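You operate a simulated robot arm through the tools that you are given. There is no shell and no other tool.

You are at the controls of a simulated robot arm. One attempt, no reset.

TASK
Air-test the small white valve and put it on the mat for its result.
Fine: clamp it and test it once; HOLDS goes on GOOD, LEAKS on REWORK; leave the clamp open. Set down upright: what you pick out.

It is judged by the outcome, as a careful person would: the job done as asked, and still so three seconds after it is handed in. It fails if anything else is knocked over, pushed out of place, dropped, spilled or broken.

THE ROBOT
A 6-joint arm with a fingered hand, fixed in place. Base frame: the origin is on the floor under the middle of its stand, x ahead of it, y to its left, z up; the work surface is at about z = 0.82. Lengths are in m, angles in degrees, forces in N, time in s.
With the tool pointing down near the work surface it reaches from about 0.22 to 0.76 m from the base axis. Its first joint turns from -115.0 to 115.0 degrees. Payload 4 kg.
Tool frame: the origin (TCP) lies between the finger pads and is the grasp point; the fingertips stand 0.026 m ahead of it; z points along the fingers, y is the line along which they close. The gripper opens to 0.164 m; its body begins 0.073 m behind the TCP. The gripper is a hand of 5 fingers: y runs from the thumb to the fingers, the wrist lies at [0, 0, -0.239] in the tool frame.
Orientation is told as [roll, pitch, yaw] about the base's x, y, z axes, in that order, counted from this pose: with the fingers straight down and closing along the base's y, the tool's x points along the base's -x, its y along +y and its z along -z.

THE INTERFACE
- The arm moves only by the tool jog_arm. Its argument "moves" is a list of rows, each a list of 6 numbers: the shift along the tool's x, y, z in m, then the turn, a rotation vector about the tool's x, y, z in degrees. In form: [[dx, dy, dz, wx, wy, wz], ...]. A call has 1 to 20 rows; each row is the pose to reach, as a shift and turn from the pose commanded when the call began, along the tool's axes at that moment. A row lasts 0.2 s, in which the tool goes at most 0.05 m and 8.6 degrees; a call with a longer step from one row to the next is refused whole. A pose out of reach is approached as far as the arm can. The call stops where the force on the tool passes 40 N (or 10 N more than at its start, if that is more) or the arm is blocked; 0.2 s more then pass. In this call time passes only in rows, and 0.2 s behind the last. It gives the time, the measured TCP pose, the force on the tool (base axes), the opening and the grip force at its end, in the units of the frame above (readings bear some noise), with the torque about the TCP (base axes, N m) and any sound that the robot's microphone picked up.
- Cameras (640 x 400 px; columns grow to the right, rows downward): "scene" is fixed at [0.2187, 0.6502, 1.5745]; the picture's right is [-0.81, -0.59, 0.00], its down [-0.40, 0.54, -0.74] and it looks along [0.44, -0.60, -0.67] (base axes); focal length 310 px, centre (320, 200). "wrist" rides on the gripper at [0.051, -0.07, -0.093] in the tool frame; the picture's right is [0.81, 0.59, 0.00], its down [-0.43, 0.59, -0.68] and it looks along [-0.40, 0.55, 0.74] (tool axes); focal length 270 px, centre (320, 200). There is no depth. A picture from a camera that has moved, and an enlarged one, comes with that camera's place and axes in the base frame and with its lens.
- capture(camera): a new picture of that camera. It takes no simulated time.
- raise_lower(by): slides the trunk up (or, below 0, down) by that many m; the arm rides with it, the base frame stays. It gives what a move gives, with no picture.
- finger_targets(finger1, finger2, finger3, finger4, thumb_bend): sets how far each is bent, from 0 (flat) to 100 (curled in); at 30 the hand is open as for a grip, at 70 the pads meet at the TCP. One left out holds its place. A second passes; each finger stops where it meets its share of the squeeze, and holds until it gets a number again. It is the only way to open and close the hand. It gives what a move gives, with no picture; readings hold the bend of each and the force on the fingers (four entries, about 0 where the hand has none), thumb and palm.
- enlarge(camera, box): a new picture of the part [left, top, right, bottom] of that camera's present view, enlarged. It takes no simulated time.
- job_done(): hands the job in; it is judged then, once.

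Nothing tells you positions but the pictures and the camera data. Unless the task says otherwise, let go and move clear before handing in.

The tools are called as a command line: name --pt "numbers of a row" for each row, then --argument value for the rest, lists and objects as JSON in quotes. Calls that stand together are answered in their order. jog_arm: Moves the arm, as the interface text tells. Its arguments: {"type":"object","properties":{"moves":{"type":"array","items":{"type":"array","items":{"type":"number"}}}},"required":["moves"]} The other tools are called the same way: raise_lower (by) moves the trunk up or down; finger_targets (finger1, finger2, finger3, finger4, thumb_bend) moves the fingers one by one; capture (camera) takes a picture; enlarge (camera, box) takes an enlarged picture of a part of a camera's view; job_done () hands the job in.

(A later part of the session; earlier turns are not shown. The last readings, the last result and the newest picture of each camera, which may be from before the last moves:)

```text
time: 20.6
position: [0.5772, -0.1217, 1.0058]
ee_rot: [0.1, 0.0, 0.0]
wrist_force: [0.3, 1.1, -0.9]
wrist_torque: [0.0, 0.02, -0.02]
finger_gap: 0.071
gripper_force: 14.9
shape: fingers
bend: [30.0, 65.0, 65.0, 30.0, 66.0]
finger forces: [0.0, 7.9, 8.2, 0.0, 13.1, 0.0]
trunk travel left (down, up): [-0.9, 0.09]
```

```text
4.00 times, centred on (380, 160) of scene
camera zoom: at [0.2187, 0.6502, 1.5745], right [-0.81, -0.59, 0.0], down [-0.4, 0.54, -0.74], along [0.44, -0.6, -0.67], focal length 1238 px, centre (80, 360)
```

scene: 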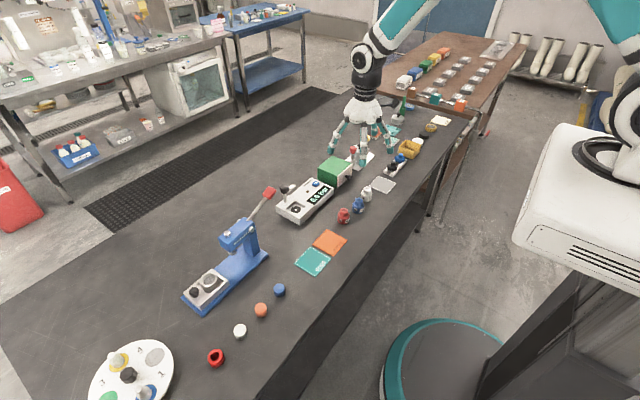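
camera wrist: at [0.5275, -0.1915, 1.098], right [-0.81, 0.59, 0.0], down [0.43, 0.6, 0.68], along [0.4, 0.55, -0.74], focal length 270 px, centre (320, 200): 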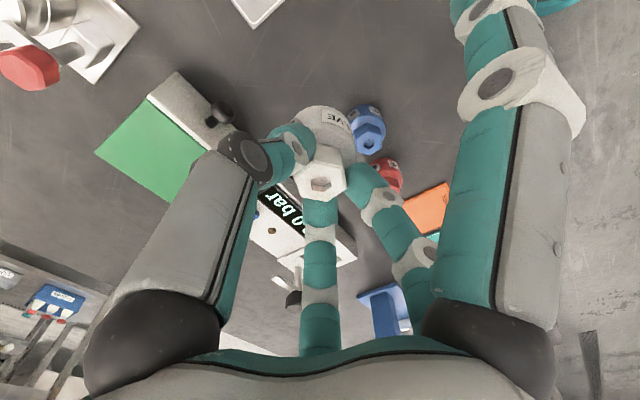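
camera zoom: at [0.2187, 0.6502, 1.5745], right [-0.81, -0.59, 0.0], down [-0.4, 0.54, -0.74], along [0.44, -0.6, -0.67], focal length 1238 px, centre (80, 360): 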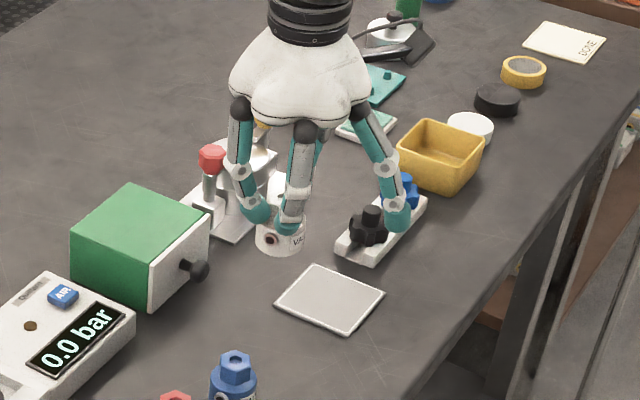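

The valve hangs straight. Next I carry it at this height to above the nest, with about 8° yaw so the wide finger gap faces the clamp post.

jog_arm --pt "-0.019 0.026 0 0 0 -1" --pt "-0.038 0.052 0 0 0 -2" --pt "-0.057 0.078 0 0 0 -3" --pt "-0.076 0.105 0 0 0 -4" --pt "-0.095 0.131 0 0 0 -5" --pt "-0.114 0.157 0 0 0 -6" --pt "-0.132 0.183 0 0 0 -7" --pt "-0.15 0.209 0 0 0 -8"

capture --camera "wrist"

enlarge --camera "scene" --box '[250, 120, 370, 240]'

```text
time: 22.4
position: [0.7265, 0.0876, 1.0046]
ee_rot: [0.0, 0.0, 7.9]
wrist_force: [-0.3, 0.0, -0.1]
wrist_torque: [-0.03, 0.01, 0.02]
finger_gap: 0.0711
gripper_force: 13.1
shape: fingers
bend: [30.0, 65.0, 65.0, 30.0, 66.0]
finger forces: [0.1, 8.0, 7.7, 0.0, 11.6, 0.0]
trunk travel left (down, up): [-0.9, 0.09]
```

```text
taken
camera wrist: at [0.6876, 0.0119, 1.0981], right [-0.88, 0.47, 0.0], down [0.35, 0.65, 0.68], along [0.32, 0.6, -0.74], focal length 270 px, centre (320, 200)
```

wrist: 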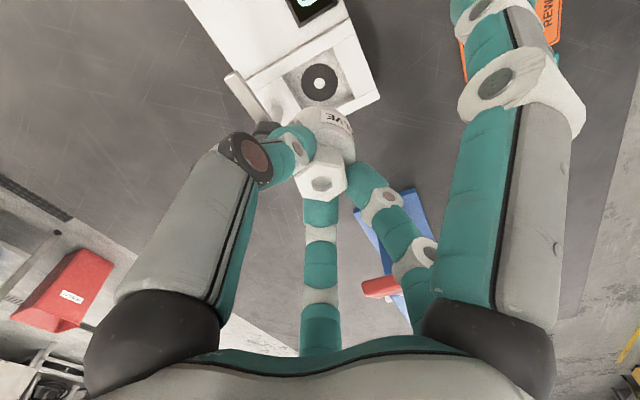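

```text
3.33 times, centred on (310, 180) of scene
camera zoom: at [0.2187, 0.6502, 1.5745], right [-0.81, -0.59, 0.0], down [-0.4, 0.54, -0.74], along [0.44, -0.6, -0.67], focal length 1032 px, centre (353, 267)
```

zoom: 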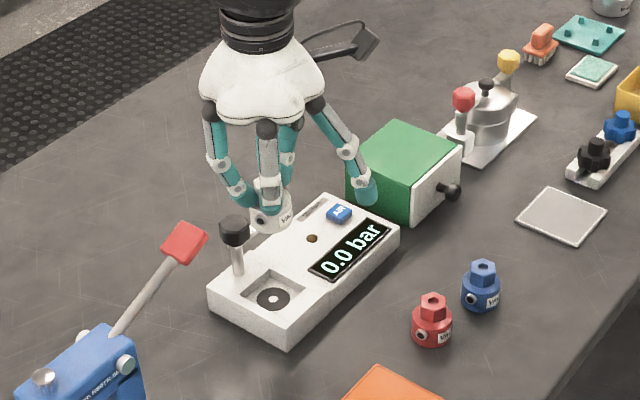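

The valve is directly over the nest (gasket about 2 mm away in x and y). I'll correct that and descend in stages, checking clearance to the knob.

jog_arm --pt "-0.001 0.001 0.015 0 0 0" --pt "-0.0023 0.0017 0.03 0 0 0" --pt "-0.0023 0.0017 0.045 0 0 0" --pt "-0.0023 0.0017 0.055 0 0 0"

capture --camera "wrist"

enlarge --camera "scene" --box '[265, 145, 345, 235]'

```text
time: 23.4
position: [0.7303, 0.0878, 0.9512]
ee_rot: [0.0, 0.0, 8.1]
wrist_force: [0.0, -0.5, -0.9]
wrist_torque: [0.0, 0.02, 0.0]
finger_gap: 0.0711
gripper_force: 13.8
shape: fingers
bend: [30.0, 65.0, 65.0, 30.0, 66.0]
finger forces: [0.1, 7.9, 7.9, 0.1, 11.7, 0.1]
trunk travel left (down, up): [-0.9, 0.09]
```

```text
taken
camera wrist: at [0.6899, 0.0131, 1.0435], right [-0.88, 0.47, 0.0], down [0.35, 0.65, 0.68], along [0.32, 0.6, -0.74], focal length 270 px, centre (320, 200)
```

wrist: 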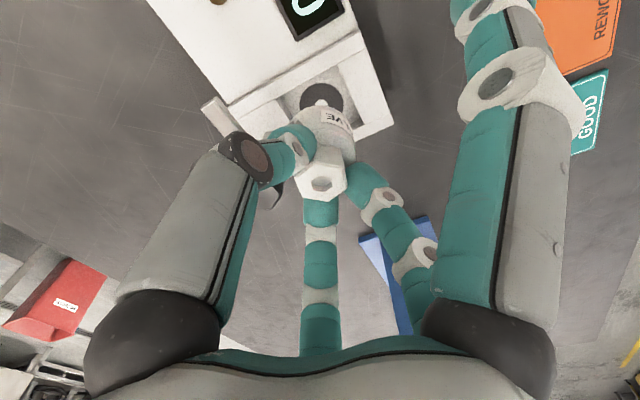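

```text
4.44 times, centred on (305, 190) of scene
camera zoom: at [0.2187, 0.6502, 1.5745], right [-0.81, -0.59, 0.0], down [-0.4, 0.54, -0.74], along [0.44, -0.6, -0.67], focal length 1376 px, centre (387, 244)
```

zoom: 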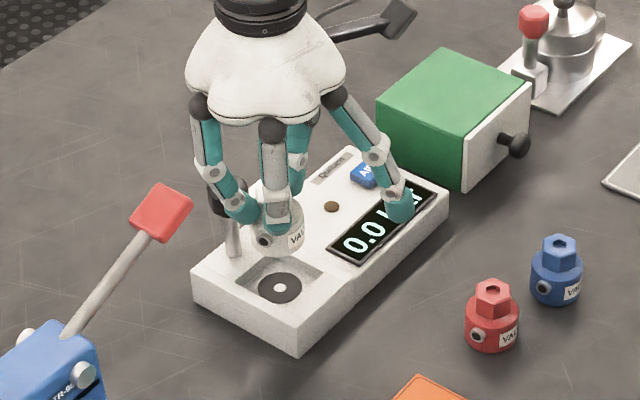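

enlarge --camera "wrist" --box '[260, 50, 380, 210]'

enlarge --camera "scene" --box '[280, 170, 340, 230]'

```text
2.50 times, centred on (320, 130) of wrist
camera zoom: at [0.6899, 0.0131, 1.0435], right [-0.88, 0.47, 0.0], down [0.35, 0.65, 0.68], along [0.32, 0.6, -0.74], focal length 676 px, centre (320, 375)
```

zoom: 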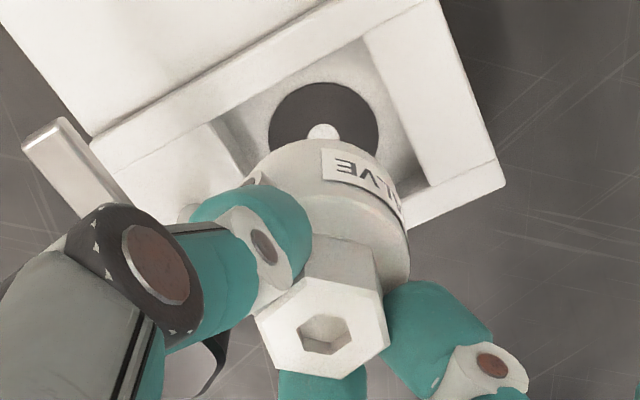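

```text
6.67 times, centred on (310, 200) of scene
camera zoom: at [0.2187, 0.6502, 1.5745], right [-0.81, -0.59, 0.0], down [-0.4, 0.54, -0.74], along [0.44, -0.6, -0.67], focal length 2064 px, centre (387, 200)
```

zoom: 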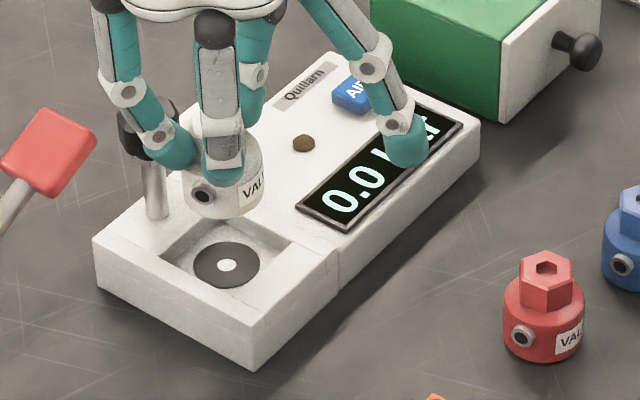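

Lateral alignment agrees in both cameras to about 1 mm, and I expect contact at TCP z of about 0.900. I'm descending further.

jog_arm --pt "-0.0011 0.0007 0.01 0 0 0" --pt "-0.0011 0.0007 0.02 0 0 0" --pt "-0.0011 0.0007 0.03 0 0 0" --pt "-0.0011 0.0007 0.036 0 0 0"

enlarge --camera "wrist" --box '[200, 50, 400, 210]'

enlarge --camera "scene" --box '[280, 170, 340, 230]'

```text
time: 24.4
position: [0.7306, 0.0886, 0.9154]
ee_rot: [0.0, 0.0, 8.1]
wrist_force: [1.0, 1.1, -0.9]
wrist_torque: [0.01, 0.0, 0.01]
finger_gap: 0.0707
gripper_force: 13.8
shape: fingers
bend: [30.0, 65.0, 65.0, 30.0, 66.0]
finger forces: [0.1, 8.2, 7.8, 0.0, 11.7, 0.0]
trunk travel left (down, up): [-0.9, 0.09]
```

```text
2.50 times, centred on (300, 130) of wrist
camera zoom: at [0.6905, 0.0141, 1.0074], right [-0.88, 0.47, 0.0], down [0.35, 0.65, 0.68], along [0.32, 0.6, -0.74], focal length 676 px, centre (370, 375)
```

zoom: 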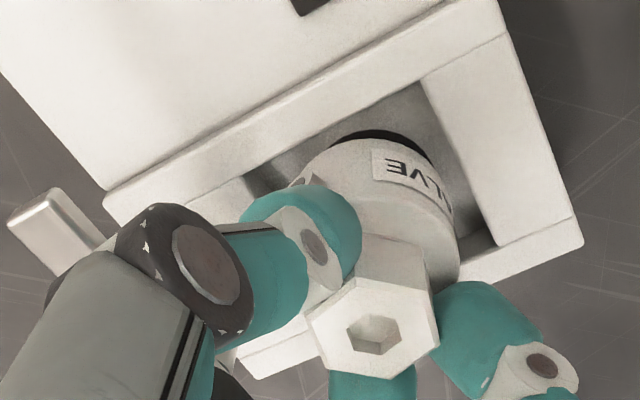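

```text
6.67 times, centred on (310, 200) of scene
camera zoom: at [0.2187, 0.6502, 1.5745], right [-0.81, -0.59, 0.0], down [-0.4, 0.54, -0.74], along [0.44, -0.6, -0.67], focal length 2064 px, centre (387, 200)
```

zoom: 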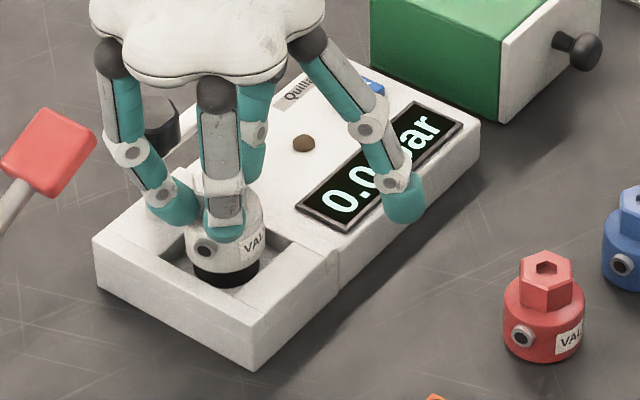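

jog_arm --pt "0 0 0.004 0 0 0" --pt "0 0 0.008 0 0 0" --pt "0 0 0.011 0 0 0"

enlarge --camera "scene" --box '[280, 170, 340, 230]'

```text
time: 25.2
position: [0.7312, 0.0898, 0.9046]
ee_rot: [0.0, 0.0, 8.0]
wrist_force: [-0.5, 1.1, 1.1]
wrist_torque: [0.04, -0.01, 0.02]
finger_gap: 0.0707
gripper_force: 15.5
shape: fingers
bend: [30.0, 65.0, 65.0, 30.0, 66.0]
finger forces: [0.0, 9.4, 8.7, 0.1, 12.0, 0.0]
trunk travel left (down, up): [-0.9, 0.09]
```

```text
6.67 times, centred on (310, 200) of scene
camera zoom: at [0.2187, 0.6502, 1.5745], right [-0.81, -0.59, 0.0], down [-0.4, 0.54, -0.74], along [0.44, -0.6, -0.67], focal length 2064 px, centre (387, 200)
```

zoom: 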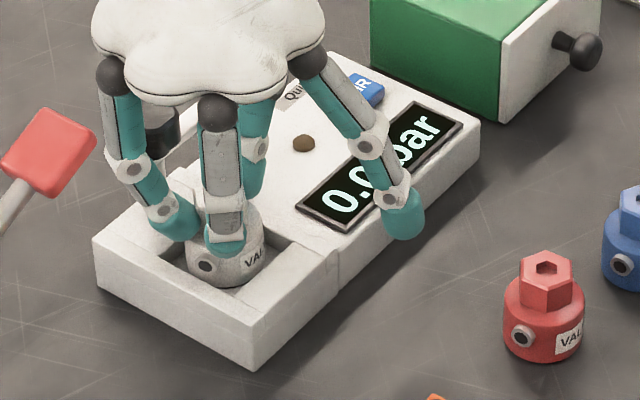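

jog_arm --pt "0 0 0.0015 0 0 0"

enlarge --camera "scene" --box '[280, 170, 340, 230]'

enlarge --camera "wrist" --box '[200, 50, 400, 210]'

```text
time: 25.6
position: [0.7314, 0.0902, 0.903]
ee_rot: [0.1, -0.1, 8.1]
wrist_force: [-1.2, -0.3, 6.6]
wrist_torque: [0.13, 0.05, 0.02]
finger_gap: 0.071
gripper_force: 18.6
shape: fingers
bend: [30.0, 65.0, 65.0, 30.0, 66.0]
finger forces: [0.0, 12.6, 10.2, 0.0, 13.5, 0.1]
trunk travel left (down, up): [-0.9, 0.09]
```

```text
6.67 times, centred on (310, 200) of scene
camera zoom: at [0.2187, 0.6502, 1.5745], right [-0.81, -0.59, 0.0], down [-0.4, 0.54, -0.74], along [0.44, -0.6, -0.67], focal length 2064 px, centre (387, 200)
```

zoom: 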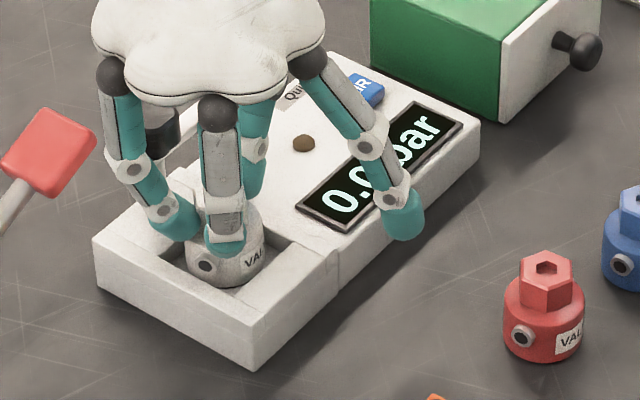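

```text
2.50 times, centred on (300, 130) of wrist
camera zoom: at [0.6908, 0.014, 0.9965], right [-0.88, 0.47, 0.0], down [0.34, 0.65, 0.68], along [0.32, 0.6, -0.74], focal length 676 px, centre (370, 375)
```

zoom: 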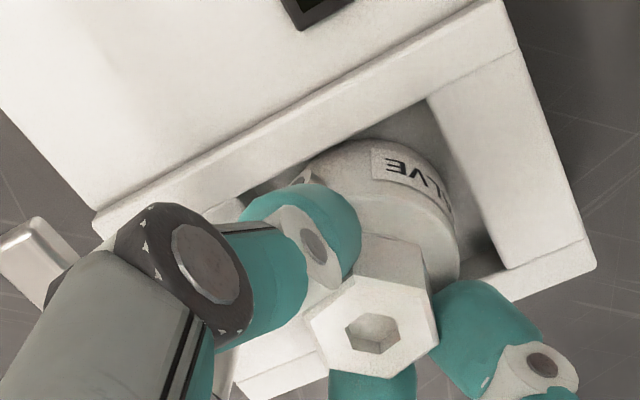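

The force of 6.6 N shows the valve is seated in the nest. I'll release by opening the three fingers slightly and raise clear.

finger_targets --finger2 57 --finger3 57 --thumb_bend 57

enlarge --camera "scene" --box '[280, 170, 340, 230]'

enlarge --camera "wrist" --box '[200, 50, 400, 210]'

```text
time: 26.6
position: [0.7314, 0.089, 0.9032]
ee_rot: [0.0, 0.0, 8.0]
wrist_force: [0.4, -0.9, 0.2]
wrist_torque: [0.02, 0.0, -0.05]
finger_gap: 0.0711
gripper_force: 0.1
shape: fingers
bend: [30.0, 56.0, 56.0, 30.0, 56.0]
finger forces: [0.0, 0.1, 0.1, 0.0, 0.1, 0.0]
trunk travel left (down, up): [-0.9, 0.09]
```

```text
6.67 times, centred on (310, 200) of scene
camera zoom: at [0.2187, 0.6502, 1.5745], right [-0.81, -0.59, 0.0], down [-0.4, 0.54, -0.74], along [0.44, -0.6, -0.67], focal length 2064 px, centre (387, 200)
```

zoom: 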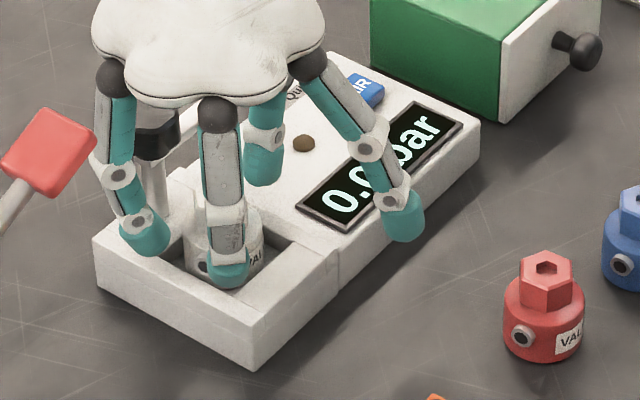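

```text
2.50 times, centred on (300, 130) of wrist
camera zoom: at [0.6909, 0.014, 0.9954], right [-0.88, 0.47, 0.0], down [0.35, 0.65, 0.68], along [0.32, 0.6, -0.74], focal length 676 px, centre (370, 375)
```

zoom: 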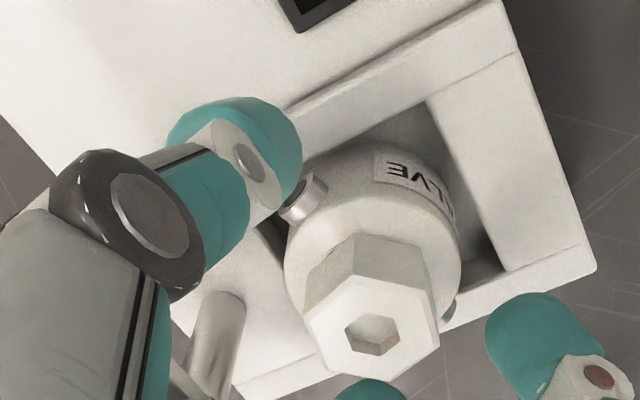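

jog_arm --pt "0 0 -0.01 0 0 0" --pt "0 0 -0.03 0 0 0" --pt "0 0 -0.06 0 0 0" --pt "0 0 -0.1 0 0 0" --pt "0 0 -0.13 0 0 0"

capture --camera "wrist"

enlarge --camera "scene" --box '[265, 160, 345, 230]'

```text
time: 27.8
position: [0.7301, 0.0908, 1.034]
ee_rot: [0.0, 0.1, 8.1]
wrist_force: [0.5, -0.7, -0.3]
wrist_torque: [0.01, -0.05, -0.01]
finger_gap: 0.0711
gripper_force: 0.1
shape: fingers
bend: [30.0, 56.0, 56.0, 30.0, 56.0]
finger forces: [0.0, 0.0, 0.1, 0.0, 0.0, 0.1]
trunk travel left (down, up): [-0.9, 0.09]
```

```text
taken
camera wrist: at [0.6897, 0.0142, 1.1269], right [-0.88, 0.47, 0.0], down [0.35, 0.65, 0.68], along [0.32, 0.6, -0.74], focal length 270 px, centre (320, 200)
```

wrist: 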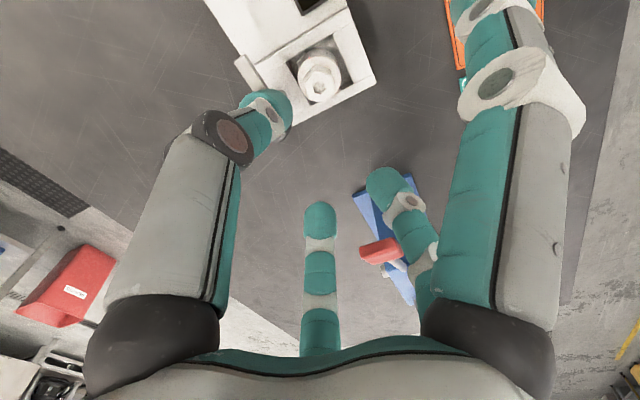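

```text
5.71 times, centred on (305, 195) of scene
camera zoom: at [0.2187, 0.6502, 1.5745], right [-0.81, -0.59, 0.0], down [-0.4, 0.54, -0.74], along [0.44, -0.6, -0.67], focal length 1769 px, centre (406, 229)
```

zoom: 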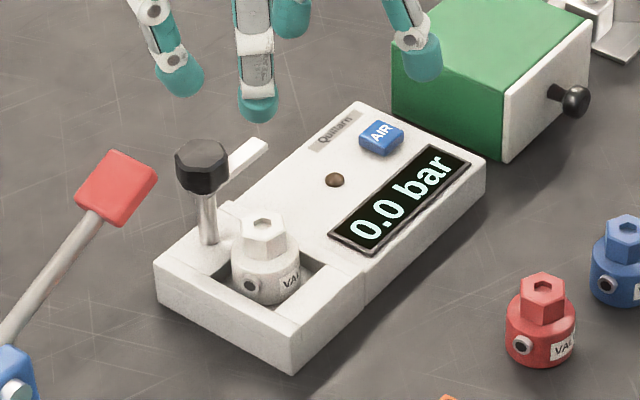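

The valve stands upright in the nest. Next is the clamp: I plan to grip its black knob from above and twist the bar about 90° clockwise, from -y to over the valve. First I check reach above the knob, at a safe height.

finger_targets --finger1 48 --finger2 48 --finger3 48 --finger4 48 --thumb_bend 48

jog_arm --pt "-0.014 -0.003 0 0 0 0" --pt "-0.028 -0.006 0 0 0 0" --pt "-0.0417 -0.0089 0 0 0 0"

capture --camera "wrist"

enlarge --camera "scene" --box '[255, 110, 355, 230]'

```text
time: 28.8
position: [0.73, 0.0891, 1.0335]
ee_rot: [0.0, 0.0, 8.0]
wrist_force: [-0.1, 1.1, -0.6]
wrist_torque: [0.0, -0.02, -0.04]
finger_gap: 0.0474
gripper_force: 0.0
shape: fingers
bend: [48.0, 48.0, 48.0, 48.0, 48.0]
finger forces: [0.0, 0.1, 0.1, 0.0, 0.0, 0.0]
trunk travel left (down, up): [-0.9, 0.09]
```

```text
time: 29.6
position: [0.7748, 0.086, 1.0324]
ee_rot: [0.1, 0.0, 8.1]
wrist_force: [0.6, -0.7, 0.7]
wrist_torque: [0.01, 0.04, -0.05]
finger_gap: 0.0472
gripper_force: 0.1
shape: fingers
bend: [48.0, 48.0, 48.0, 48.0, 48.0]
finger forces: [0.0, 0.1, 0.0, 0.1, 0.1, 0.0]
trunk travel left (down, up): [-0.9, 0.09]
```

```text
taken
camera wrist: at [0.7346, 0.0105, 1.1255], right [-0.88, 0.47, 0.0], down [0.35, 0.65, 0.68], along [0.32, 0.6, -0.74], focal length 270 px, centre (320, 200)
```

wrist: 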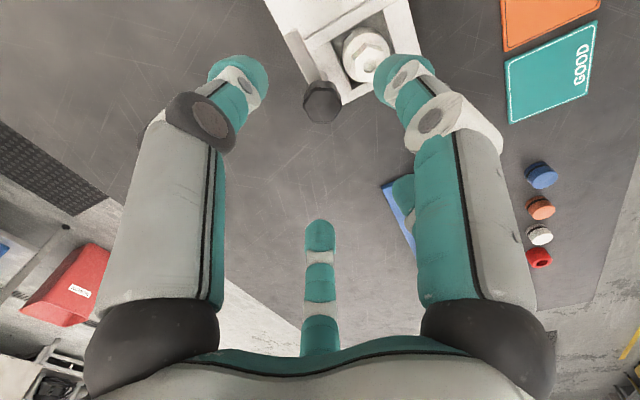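

```text
3.33 times, centred on (305, 170) of scene
camera zoom: at [0.2187, 0.6502, 1.5745], right [-0.81, -0.59, 0.0], down [-0.4, 0.54, -0.74], along [0.44, -0.6, -0.67], focal length 1032 px, centre (370, 300)
```

zoom: 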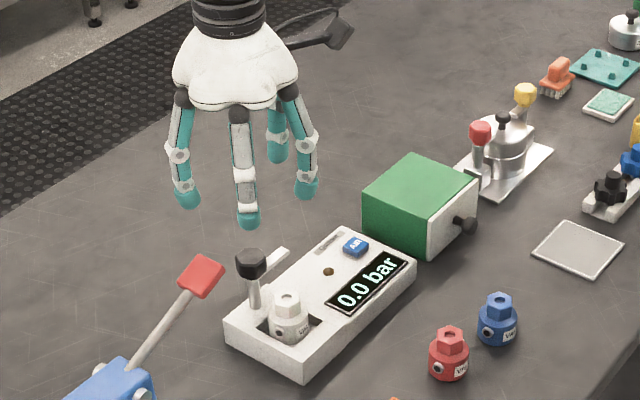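

Reach is fine here with the tool straight down. I'll zoom in to centre on the knob.

enlarge --camera "wrist" --box '[250, 30, 430, 170]'

enlarge --camera "scene" --box '[285, 160, 345, 220]'

```text
2.86 times, centred on (340, 100) of wrist
camera zoom: at [0.7346, 0.0105, 1.1255], right [-0.88, 0.47, 0.0], down [0.35, 0.65, 0.68], along [0.32, 0.6, -0.74], focal length 772 px, centre (263, 486)
```

zoom: 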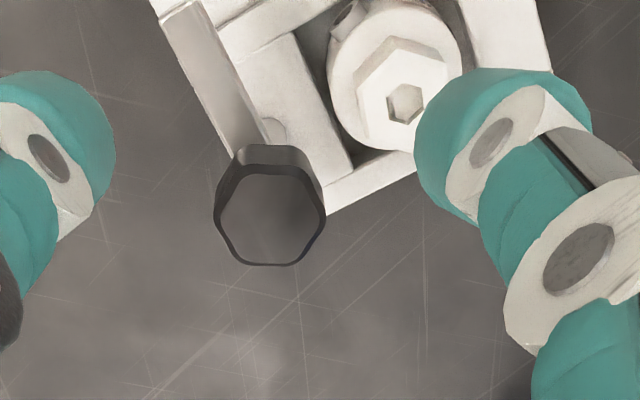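

```text
6.67 times, centred on (315, 190) of scene
camera zoom: at [0.2187, 0.6502, 1.5745], right [-0.81, -0.59, 0.0], down [-0.4, 0.54, -0.74], along [0.44, -0.6, -0.67], focal length 2064 px, centre (353, 267)
```

zoom: 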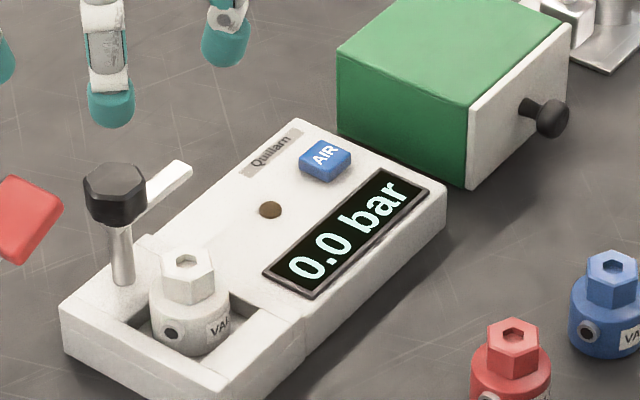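

The knob axis is about (0.775, 0.0895), its top about z 0.921, and the bar sits just below it. I pre-rotate the hand to about +40° yaw (so the twist ends near -50°) and descend partway, watching reach.

jog_arm --pt "0 0.001 0.01 0 0 -8" --pt "0 0.002 0.02 0 0 -16" --pt "-0.0004 0.003 0.035 0 0 -24" --pt "-0.0004 0.003 0.05 0 0 -32" --pt "-0.0004 0.003 0.07 0 0 -32"

capture --camera "wrist"

enlarge --camera "scene" --box '[265, 130, 345, 220]'

```text
time: 30.8
position: [0.7737, 0.0883, 0.9622]
ee_rot: [0.1, 0.0, 40.1]
wrist_force: [0.5, 1.0, -1.0]
wrist_torque: [-0.01, -0.01, 0.0]
finger_gap: 0.0475
gripper_force: 0.2
shape: fingers
bend: [48.0, 48.0, 48.0, 48.0, 48.0]
finger forces: [0.0, 0.0, 0.1, 0.1, 0.0, 0.1]
trunk travel left (down, up): [-0.9, 0.09]
```

```text
taken
camera wrist: at [0.7812, 0.0035, 1.0545], right [-1.0, -0.07, 0.0], down [-0.05, 0.73, 0.68], along [-0.05, 0.68, -0.74], focal length 270 px, centre (320, 200)
```

wrist: 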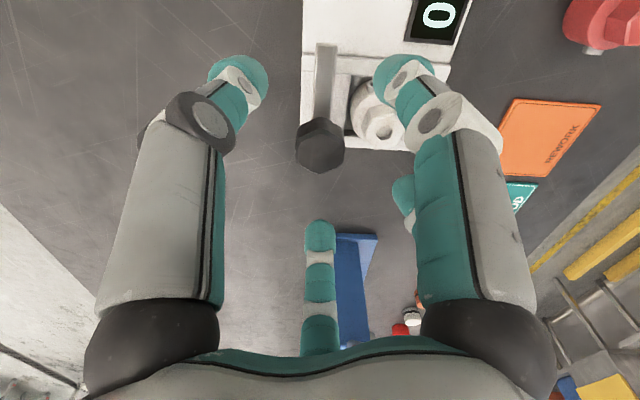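

```text
4.44 times, centred on (305, 175) of scene
camera zoom: at [0.2187, 0.6502, 1.5745], right [-0.81, -0.59, 0.0], down [-0.4, 0.54, -0.74], along [0.44, -0.6, -0.67], focal length 1376 px, centre (387, 311)
```

zoom: 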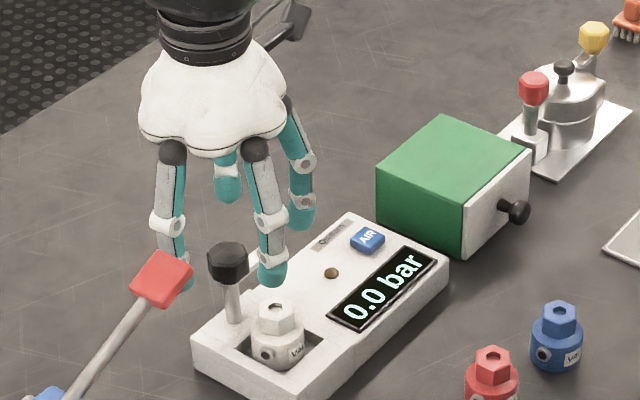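

enlarge --camera "wrist" --box '[230, 40, 430, 200]'

enlarge --camera "scene" --box '[280, 155, 340, 215]'

```text
2.50 times, centred on (330, 120) of wrist
camera zoom: at [0.7812, 0.0035, 1.0545], right [-1.0, -0.07, 0.0], down [-0.05, 0.73, 0.68], along [-0.05, 0.68, -0.74], focal length 676 px, centre (295, 400)
```

zoom: 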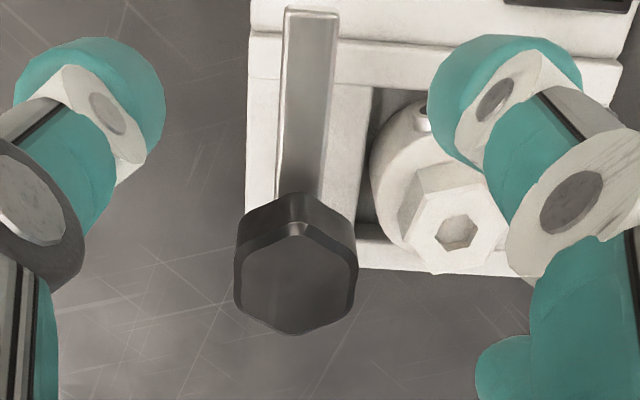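

```text
6.67 times, centred on (310, 185) of scene
camera zoom: at [0.2187, 0.6502, 1.5745], right [-0.81, -0.59, 0.0], down [-0.4, 0.54, -0.74], along [0.44, -0.6, -0.67], focal length 2064 px, centre (387, 300)
```

zoom: 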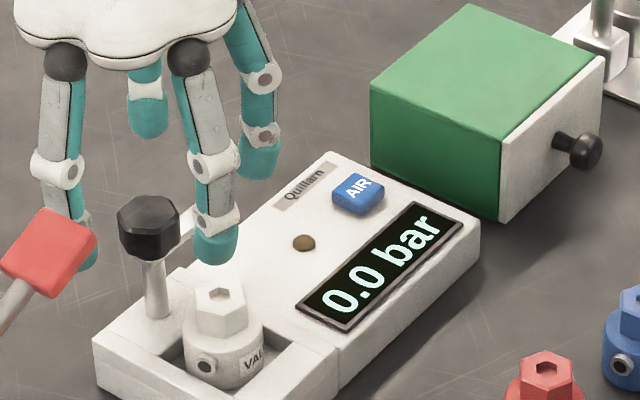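

The knob is centred within about 1 mm. I'll descend so the fingertips flank it (tips about 0.906, above the bar and the valve), then close on it.

jog_arm --pt "0 0 0.01 0 0 0" --pt "0 0 0.02 0 0 0" --pt "0 0 0.03 0 0 0"

finger_targets --finger1 58 --finger2 58 --finger3 58 --finger4 58 --thumb_bend 58

capture --camera "wrist"

enlarge --camera "scene" --box '[280, 155, 340, 215]'

```text
time: 31.6
position: [0.7756, 0.0886, 0.9322]
ee_rot: [0.1, -0.1, 40.0]
wrist_force: [0.1, 0.4, -1.2]
wrist_torque: [0.02, 0.03, 0.03]
finger_gap: 0.0476
gripper_force: 0.1
shape: fingers
bend: [48.0, 48.0, 48.0, 48.0, 48.0]
finger forces: [0.1, 0.0, 0.0, 0.0, 0.0, 0.1]
trunk travel left (down, up): [-0.9, 0.09]
```

```text
time: 32.6
position: [0.7739, 0.0881, 0.932]
ee_rot: [0.0, 0.0, 40.0]
wrist_force: [-0.1, -0.2, 0.4]
wrist_torque: [0.0, -0.05, 0.01]
finger_gap: 0.0255
gripper_force: 0.0
shape: fingers
bend: [57.0, 57.0, 57.0, 57.0, 57.0]
finger forces: [0.1, 0.0, 0.0, 0.0, 0.0, 0.1]
trunk travel left (down, up): [-0.9, 0.09]
```

```text
taken
camera wrist: at [0.7805, 0.0034, 1.0254], right [-1.0, -0.07, 0.0], down [-0.05, 0.73, 0.68], along [-0.05, 0.68, -0.74], focal length 270 px, centre (320, 200)
```

wrist: 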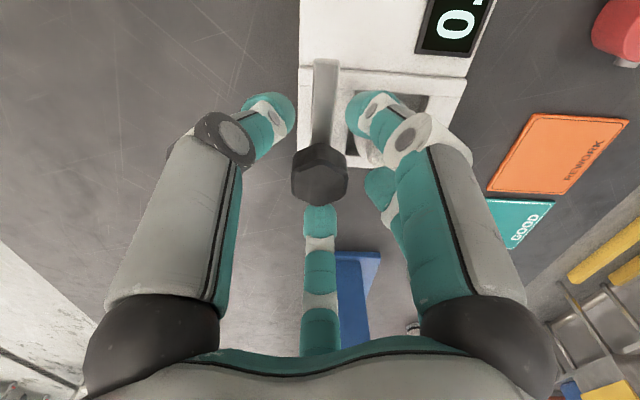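

```text
6.67 times, centred on (310, 185) of scene
camera zoom: at [0.2187, 0.6502, 1.5745], right [-0.81, -0.59, 0.0], down [-0.4, 0.54, -0.74], along [0.44, -0.6, -0.67], focal length 2064 px, centre (387, 300)
```

zoom: 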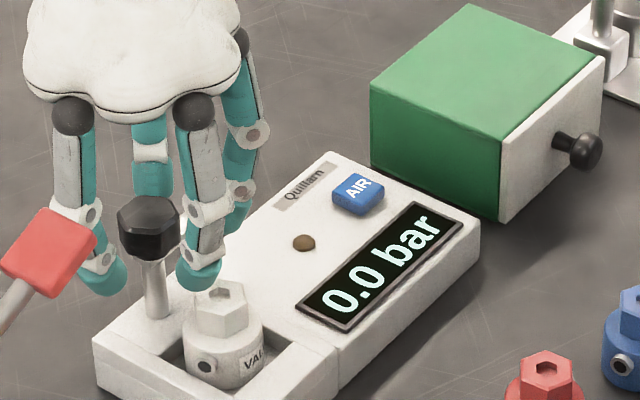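

finger_targets --finger1 62 --finger2 62 --finger3 62 --finger4 62 --thumb_bend 62

finger_targets --finger1 72 --finger2 72 --finger3 72 --finger4 72 --thumb_bend 72

capture --camera "wrist"

enlarge --camera "scene" --box '[280, 155, 340, 215]'

```text
time: 33.6
position: [0.7752, 0.0895, 0.9328]
ee_rot: [0.0, 0.1, 40.1]
wrist_force: [0.8, 0.2, 0.0]
wrist_torque: [0.02, 0.01, 0.03]
finger_gap: 0.0134
gripper_force: 0.0
shape: fingers
bend: [62.0, 62.0, 62.0, 62.0, 62.0]
finger forces: [0.1, 0.0, 0.0, 0.0, 0.0, 0.1]
trunk travel left (down, up): [-0.9, 0.09]
```

```text
time: 34.6
position: [0.7744, 0.0879, 0.9331]
ee_rot: [-0.1, 0.0, 40.0]
wrist_force: [0.3, -0.5, 0.0]
wrist_torque: [0.05, -0.05, 0.01]
finger_gap: 0.0073
gripper_force: 21.1
shape: fingers
bend: [65.0, 64.0, 64.0, 64.0, 65.0]
finger forces: [7.1, 7.8, 8.3, 7.6, 10.6, 0.0]
trunk travel left (down, up): [-0.9, 0.09]
```

```text
taken
camera wrist: at [0.7808, 0.0032, 1.0252], right [-1.0, -0.07, 0.0], down [-0.05, 0.73, 0.68], along [-0.05, 0.68, -0.74], focal length 270 px, centre (320, 200)
```

wrist: 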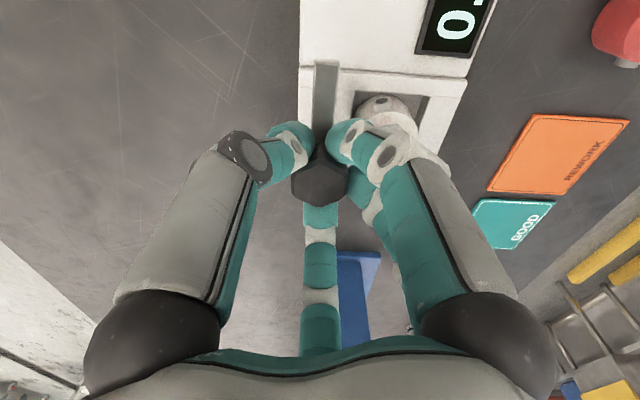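

```text
6.67 times, centred on (310, 185) of scene
camera zoom: at [0.2187, 0.6502, 1.5745], right [-0.81, -0.59, 0.0], down [-0.4, 0.54, -0.74], along [0.44, -0.6, -0.67], focal length 2064 px, centre (387, 300)
```

zoom: 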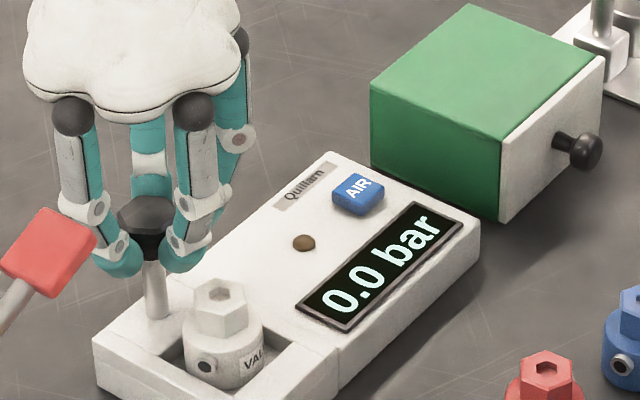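

The knob is gripped at 21 N. I twist clockwise (yaw decreasing) by a first 24° and check that the bar follows.

jog_arm --pt "0 0 0 0 0 6" --pt "0 0 0 0 0 12" --pt "0 0 0 0 0 18" --pt "0 0 0 0 0 24"

capture --camera "wrist"

enlarge --camera "scene" --box '[280, 155, 340, 215]'

```text
time: 35.6
position: [0.7739, 0.0896, 0.9335]
ee_rot: [-0.1, 0.0, 15.9]
wrist_force: [0.1, -2.8, -1.4]
wrist_torque: [-0.06, -0.02, -0.01]
finger_gap: 0.0072
gripper_force: 20.3
shape: fingers
bend: [65.0, 64.0, 64.0, 64.0, 65.0]
finger forces: [7.5, 7.7, 7.9, 7.4, 10.9, 0.0]
trunk travel left (down, up): [-0.9, 0.09]
```

```text
taken
camera wrist: at [0.7446, 0.0085, 1.0253], right [-0.94, 0.34, 0.0], down [0.25, 0.69, 0.68], along [0.23, 0.64, -0.74], focal length 270 px, centre (320, 200)
```

wrist: 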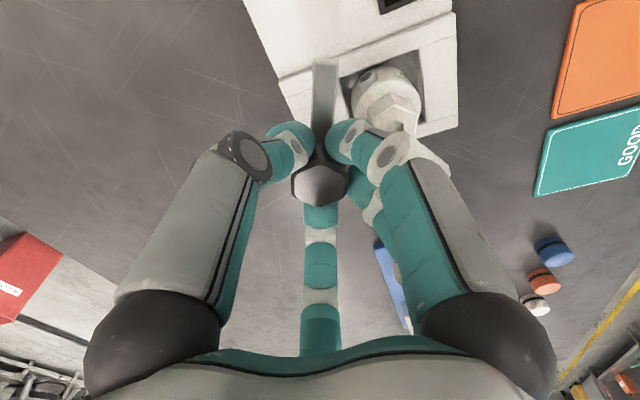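

```text
6.67 times, centred on (310, 185) of scene
camera zoom: at [0.2187, 0.6502, 1.5745], right [-0.81, -0.59, 0.0], down [-0.4, 0.54, -0.74], along [0.44, -0.6, -0.67], focal length 2064 px, centre (387, 300)
```

zoom: 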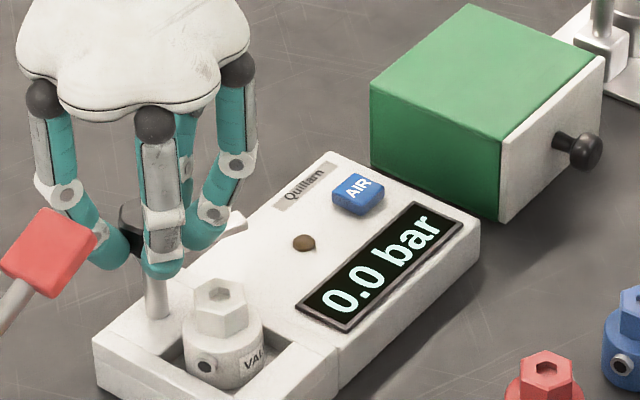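

The bar follows the knob. Continuing the twist by another 48°.

jog_arm --pt "0 0 0 0 0 6" --pt "0 0 0 0 0 12" --pt "0 0 0 0 0 18" --pt "0 0 0 0 0 24" --pt "0 0 0 0 0 30" --pt "0 0 0 0 0 36" --pt "0 0 0 0 0 42" --pt "0 0 0 0 0 48"

capture --camera "wrist"

enlarge --camera "scene" --box '[280, 155, 340, 215]'

```text
time: 37.4
position: [0.7738, 0.089, 0.9323]
ee_rot: [-0.1, 0.0, -32.1]
wrist_force: [-2.2, 0.8, -3.9]
wrist_torque: [0.08, 0.04, 0.01]
finger_gap: 0.0074
gripper_force: 20.6
shape: fingers
bend: [65.0, 64.0, 64.0, 64.0, 65.0]
finger forces: [7.8, 8.7, 7.9, 6.6, 10.1, 0.0]
trunk travel left (down, up): [-0.9, 0.09]
```

```text
taken
camera wrist: at [0.6938, 0.0579, 1.0254], right [-0.37, 0.93, 0.0], down [0.68, 0.27, 0.68], along [0.63, 0.25, -0.74], focal length 270 px, centre (320, 200)
```

wrist: 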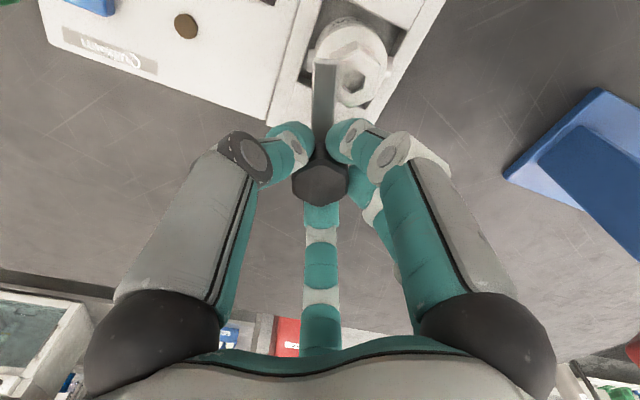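

```text
6.67 times, centred on (310, 185) of scene
camera zoom: at [0.2187, 0.6502, 1.5745], right [-0.81, -0.59, 0.0], down [-0.4, 0.54, -0.74], along [0.44, -0.6, -0.67], focal length 2064 px, centre (387, 300)
```

zoom: 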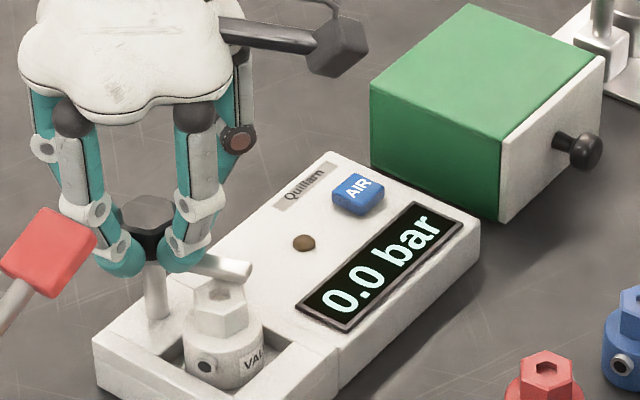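

The bar is nearly over the valve. I continue in small steps, watching the torque.

jog_arm --pt "0 0 0 0 0 4" --pt "0 0 0 0 0 8" --pt "0 0 0 0 0 12"

enlarge --camera "wrist" --box '[220, 20, 440, 220]'

enlarge --camera "scene" --box '[280, 165, 340, 225]'

```text
time: 38.2
position: [0.7741, 0.0895, 0.9333]
ee_rot: [0.0, 0.1, -44.1]
wrist_force: [-3.6, 3.9, -3.6]
wrist_torque: [0.09, 0.08, -0.01]
finger_gap: 0.0079
gripper_force: 20.5
shape: fingers
bend: [65.0, 64.0, 64.0, 64.0, 65.0]
finger forces: [8.0, 9.0, 7.4, 6.5, 10.1, 0.0]
trunk travel left (down, up): [-0.9, 0.09]
```

```text
2.00 times, centred on (330, 120) of wrist
camera zoom: at [0.6889, 0.0753, 1.0255], right [-0.17, 0.98, 0.0], down [0.73, 0.13, 0.68], along [0.67, 0.12, -0.74], focal length 541 px, centre (300, 360)
```

zoom: 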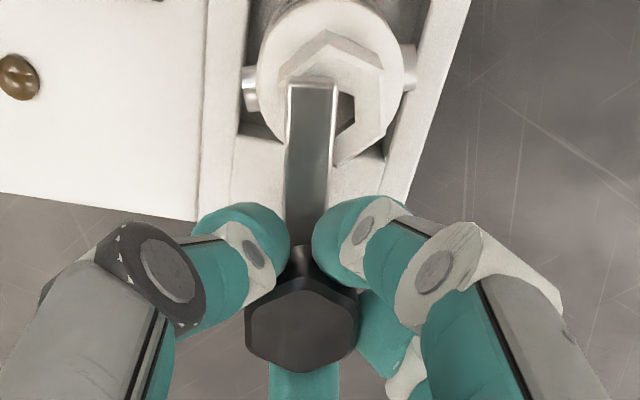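

```text
6.67 times, centred on (310, 195) of scene
camera zoom: at [0.2187, 0.6502, 1.5745], right [-0.81, -0.59, 0.0], down [-0.4, 0.54, -0.74], along [0.44, -0.6, -0.67], focal length 2064 px, centre (387, 233)
```

zoom: 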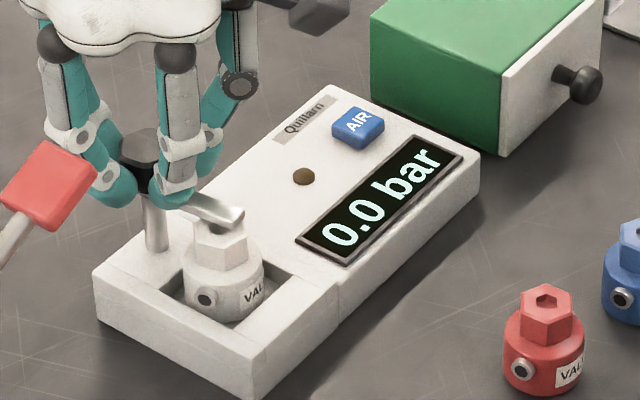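

jog_arm --pt "0 0 0 0 0 3" --pt "0 0 0 0 0 6"

enlarge --camera "wrist" --box '[220, 20, 440, 220]'

enlarge --camera "scene" --box '[280, 165, 340, 225]'

```text
time: 38.8
position: [0.7746, 0.0894, 0.9335]
ee_rot: [0.1, 0.0, -50.1]
wrist_force: [-2.5, 3.7, -5.2]
wrist_torque: [0.08, 0.04, 0.02]
finger_gap: 0.0074
gripper_force: 20.6
shape: fingers
bend: [65.0, 64.0, 64.0, 64.0, 66.0]
finger forces: [7.7, 8.9, 7.8, 6.3, 9.8, 0.1]
trunk travel left (down, up): [-0.9, 0.09]
```

```text
2.00 times, centred on (330, 120) of wrist
camera zoom: at [0.6877, 0.0843, 1.0255], right [-0.07, 1.0, 0.0], down [0.73, 0.05, 0.68], along [0.68, 0.05, -0.74], focal length 541 px, centre (300, 360)
```

zoom: 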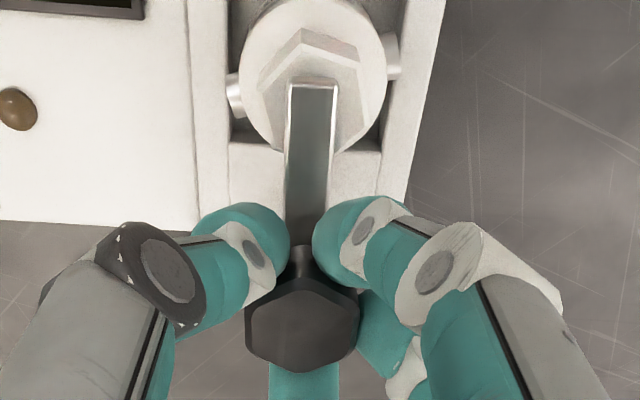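

```text
6.67 times, centred on (310, 195) of scene
camera zoom: at [0.2187, 0.6502, 1.5745], right [-0.81, -0.59, 0.0], down [-0.4, 0.54, -0.74], along [0.44, -0.6, -0.67], focal length 2064 px, centre (387, 233)
```

zoom: 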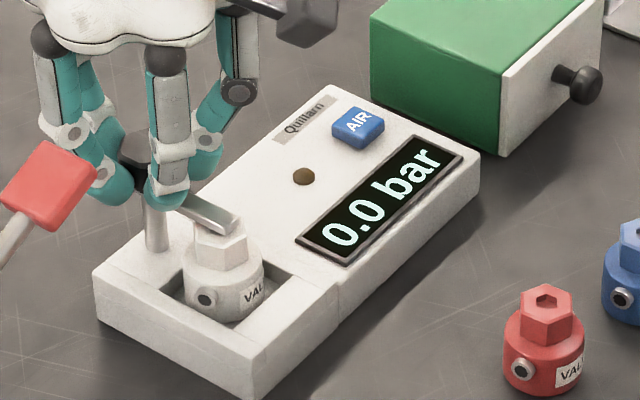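

jog_arm --pt "0 0 0 0 0 2" --pt "0 0 0 0 0 4"

enlarge --camera "wrist" --box '[220, 20, 440, 220]'

enlarge --camera "scene" --box '[295, 185, 335, 225]'

```text
time: 39.4
position: [0.7727, 0.0891, 0.9326]
ee_rot: [0.0, 0.0, -54.1]
wrist_force: [-2.7, 2.7, -2.7]
wrist_torque: [0.06, 0.07, 0.08]
finger_gap: 0.0073
gripper_force: 20.2
shape: fingers
bend: [64.0, 64.0, 64.0, 64.0, 66.0]
finger forces: [8.3, 9.2, 7.1, 6.3, 10.0, 0.0]
trunk travel left (down, up): [-0.9, 0.09]
```

```text
2.00 times, centred on (330, 120) of wrist
camera zoom: at [0.6876, 0.0902, 1.0254], right [0.0, 1.0, 0.0], down [0.74, 0.0, 0.68], along [0.68, 0.0, -0.74], focal length 541 px, centre (300, 360)
```

zoom: 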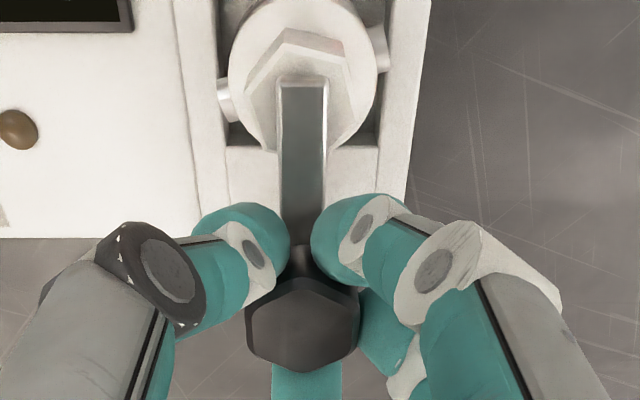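

```text
10.00 times, centred on (315, 205) of scene
camera zoom: at [0.2187, 0.6502, 1.5745], right [-0.81, -0.59, 0.0], down [-0.4, 0.54, -0.74], along [0.44, -0.6, -0.67], focal length 3096 px, centre (370, 150)
```

zoom: 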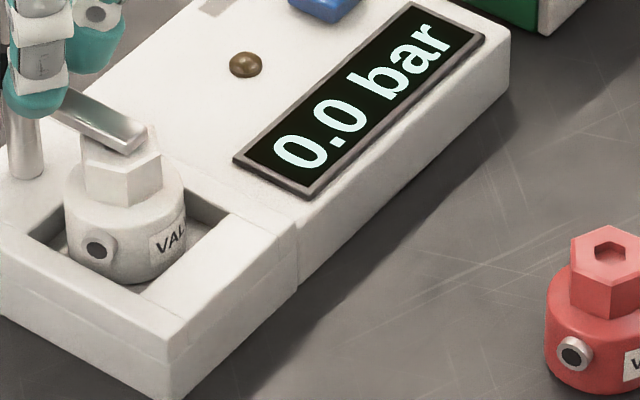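

The bar is over the valve and has met its stop (torque rose and the bar lagged the hand). I'll release the knob and rise straight up.

finger_targets --finger1 54 --finger2 54 --finger3 54 --finger4 54 --thumb_bend 54

jog_arm --pt "0 0 -0.01 0 0 0" --pt "0 0 -0.03 0 0 0" --pt "0 0 -0.06 0 0 0" --pt "0 0 -0.09 0 0 0"

capture --camera "wrist"

enlarge --camera "scene" --box '[275, 165, 345, 225]'

```text
time: 40.4
position: [0.773, 0.0884, 0.9327]
ee_rot: [0.0, -0.1, -53.9]
wrist_force: [-0.2, -0.9, 0.1]
wrist_torque: [0.0, 0.02, -0.01]
finger_gap: 0.0319
gripper_force: 0.2
shape: fingers
bend: [54.0, 54.0, 54.0, 54.0, 54.0]
finger forces: [0.0, 0.0, 0.0, 0.0, 0.1, 0.0]
trunk travel left (down, up): [-0.9, 0.09]
```

```text
time: 41.4
position: [0.773, 0.0893, 1.0241]
ee_rot: [0.0, -0.1, -54.0]
wrist_force: [-0.6, -0.1, -0.7]
wrist_torque: [0.01, -0.02, 0.01]
finger_gap: 0.0319
gripper_force: 0.1
shape: fingers
bend: [54.0, 54.0, 54.0, 54.0, 54.0]
finger forces: [0.0, 0.0, 0.1, 0.1, 0.1, 0.0]
trunk travel left (down, up): [-0.9, 0.09]
```

```text
taken
camera wrist: at [0.6876, 0.0895, 1.1167], right [0.0, 1.0, 0.0], down [0.74, 0.0, 0.68], along [0.68, 0.0, -0.74], focal length 270 px, centre (320, 200)
```

wrist: 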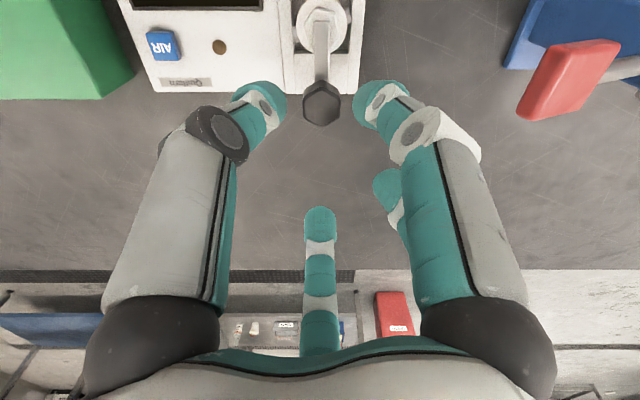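

```text
6.67 times, centred on (310, 195) of scene
camera zoom: at [0.2187, 0.6502, 1.5745], right [-0.81, -0.59, 0.0], down [-0.4, 0.54, -0.74], along [0.44, -0.6, -0.67], focal length 2064 px, centre (387, 233)
```

zoom: 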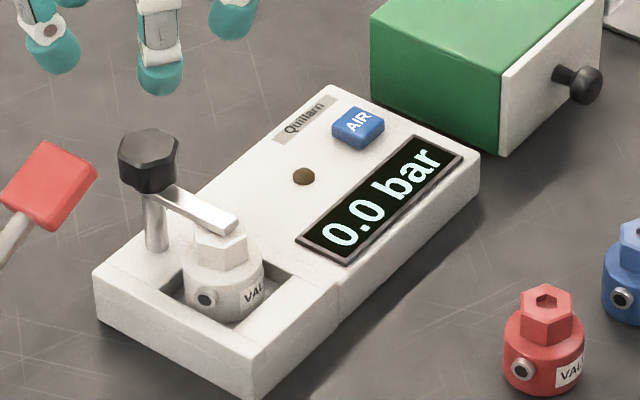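

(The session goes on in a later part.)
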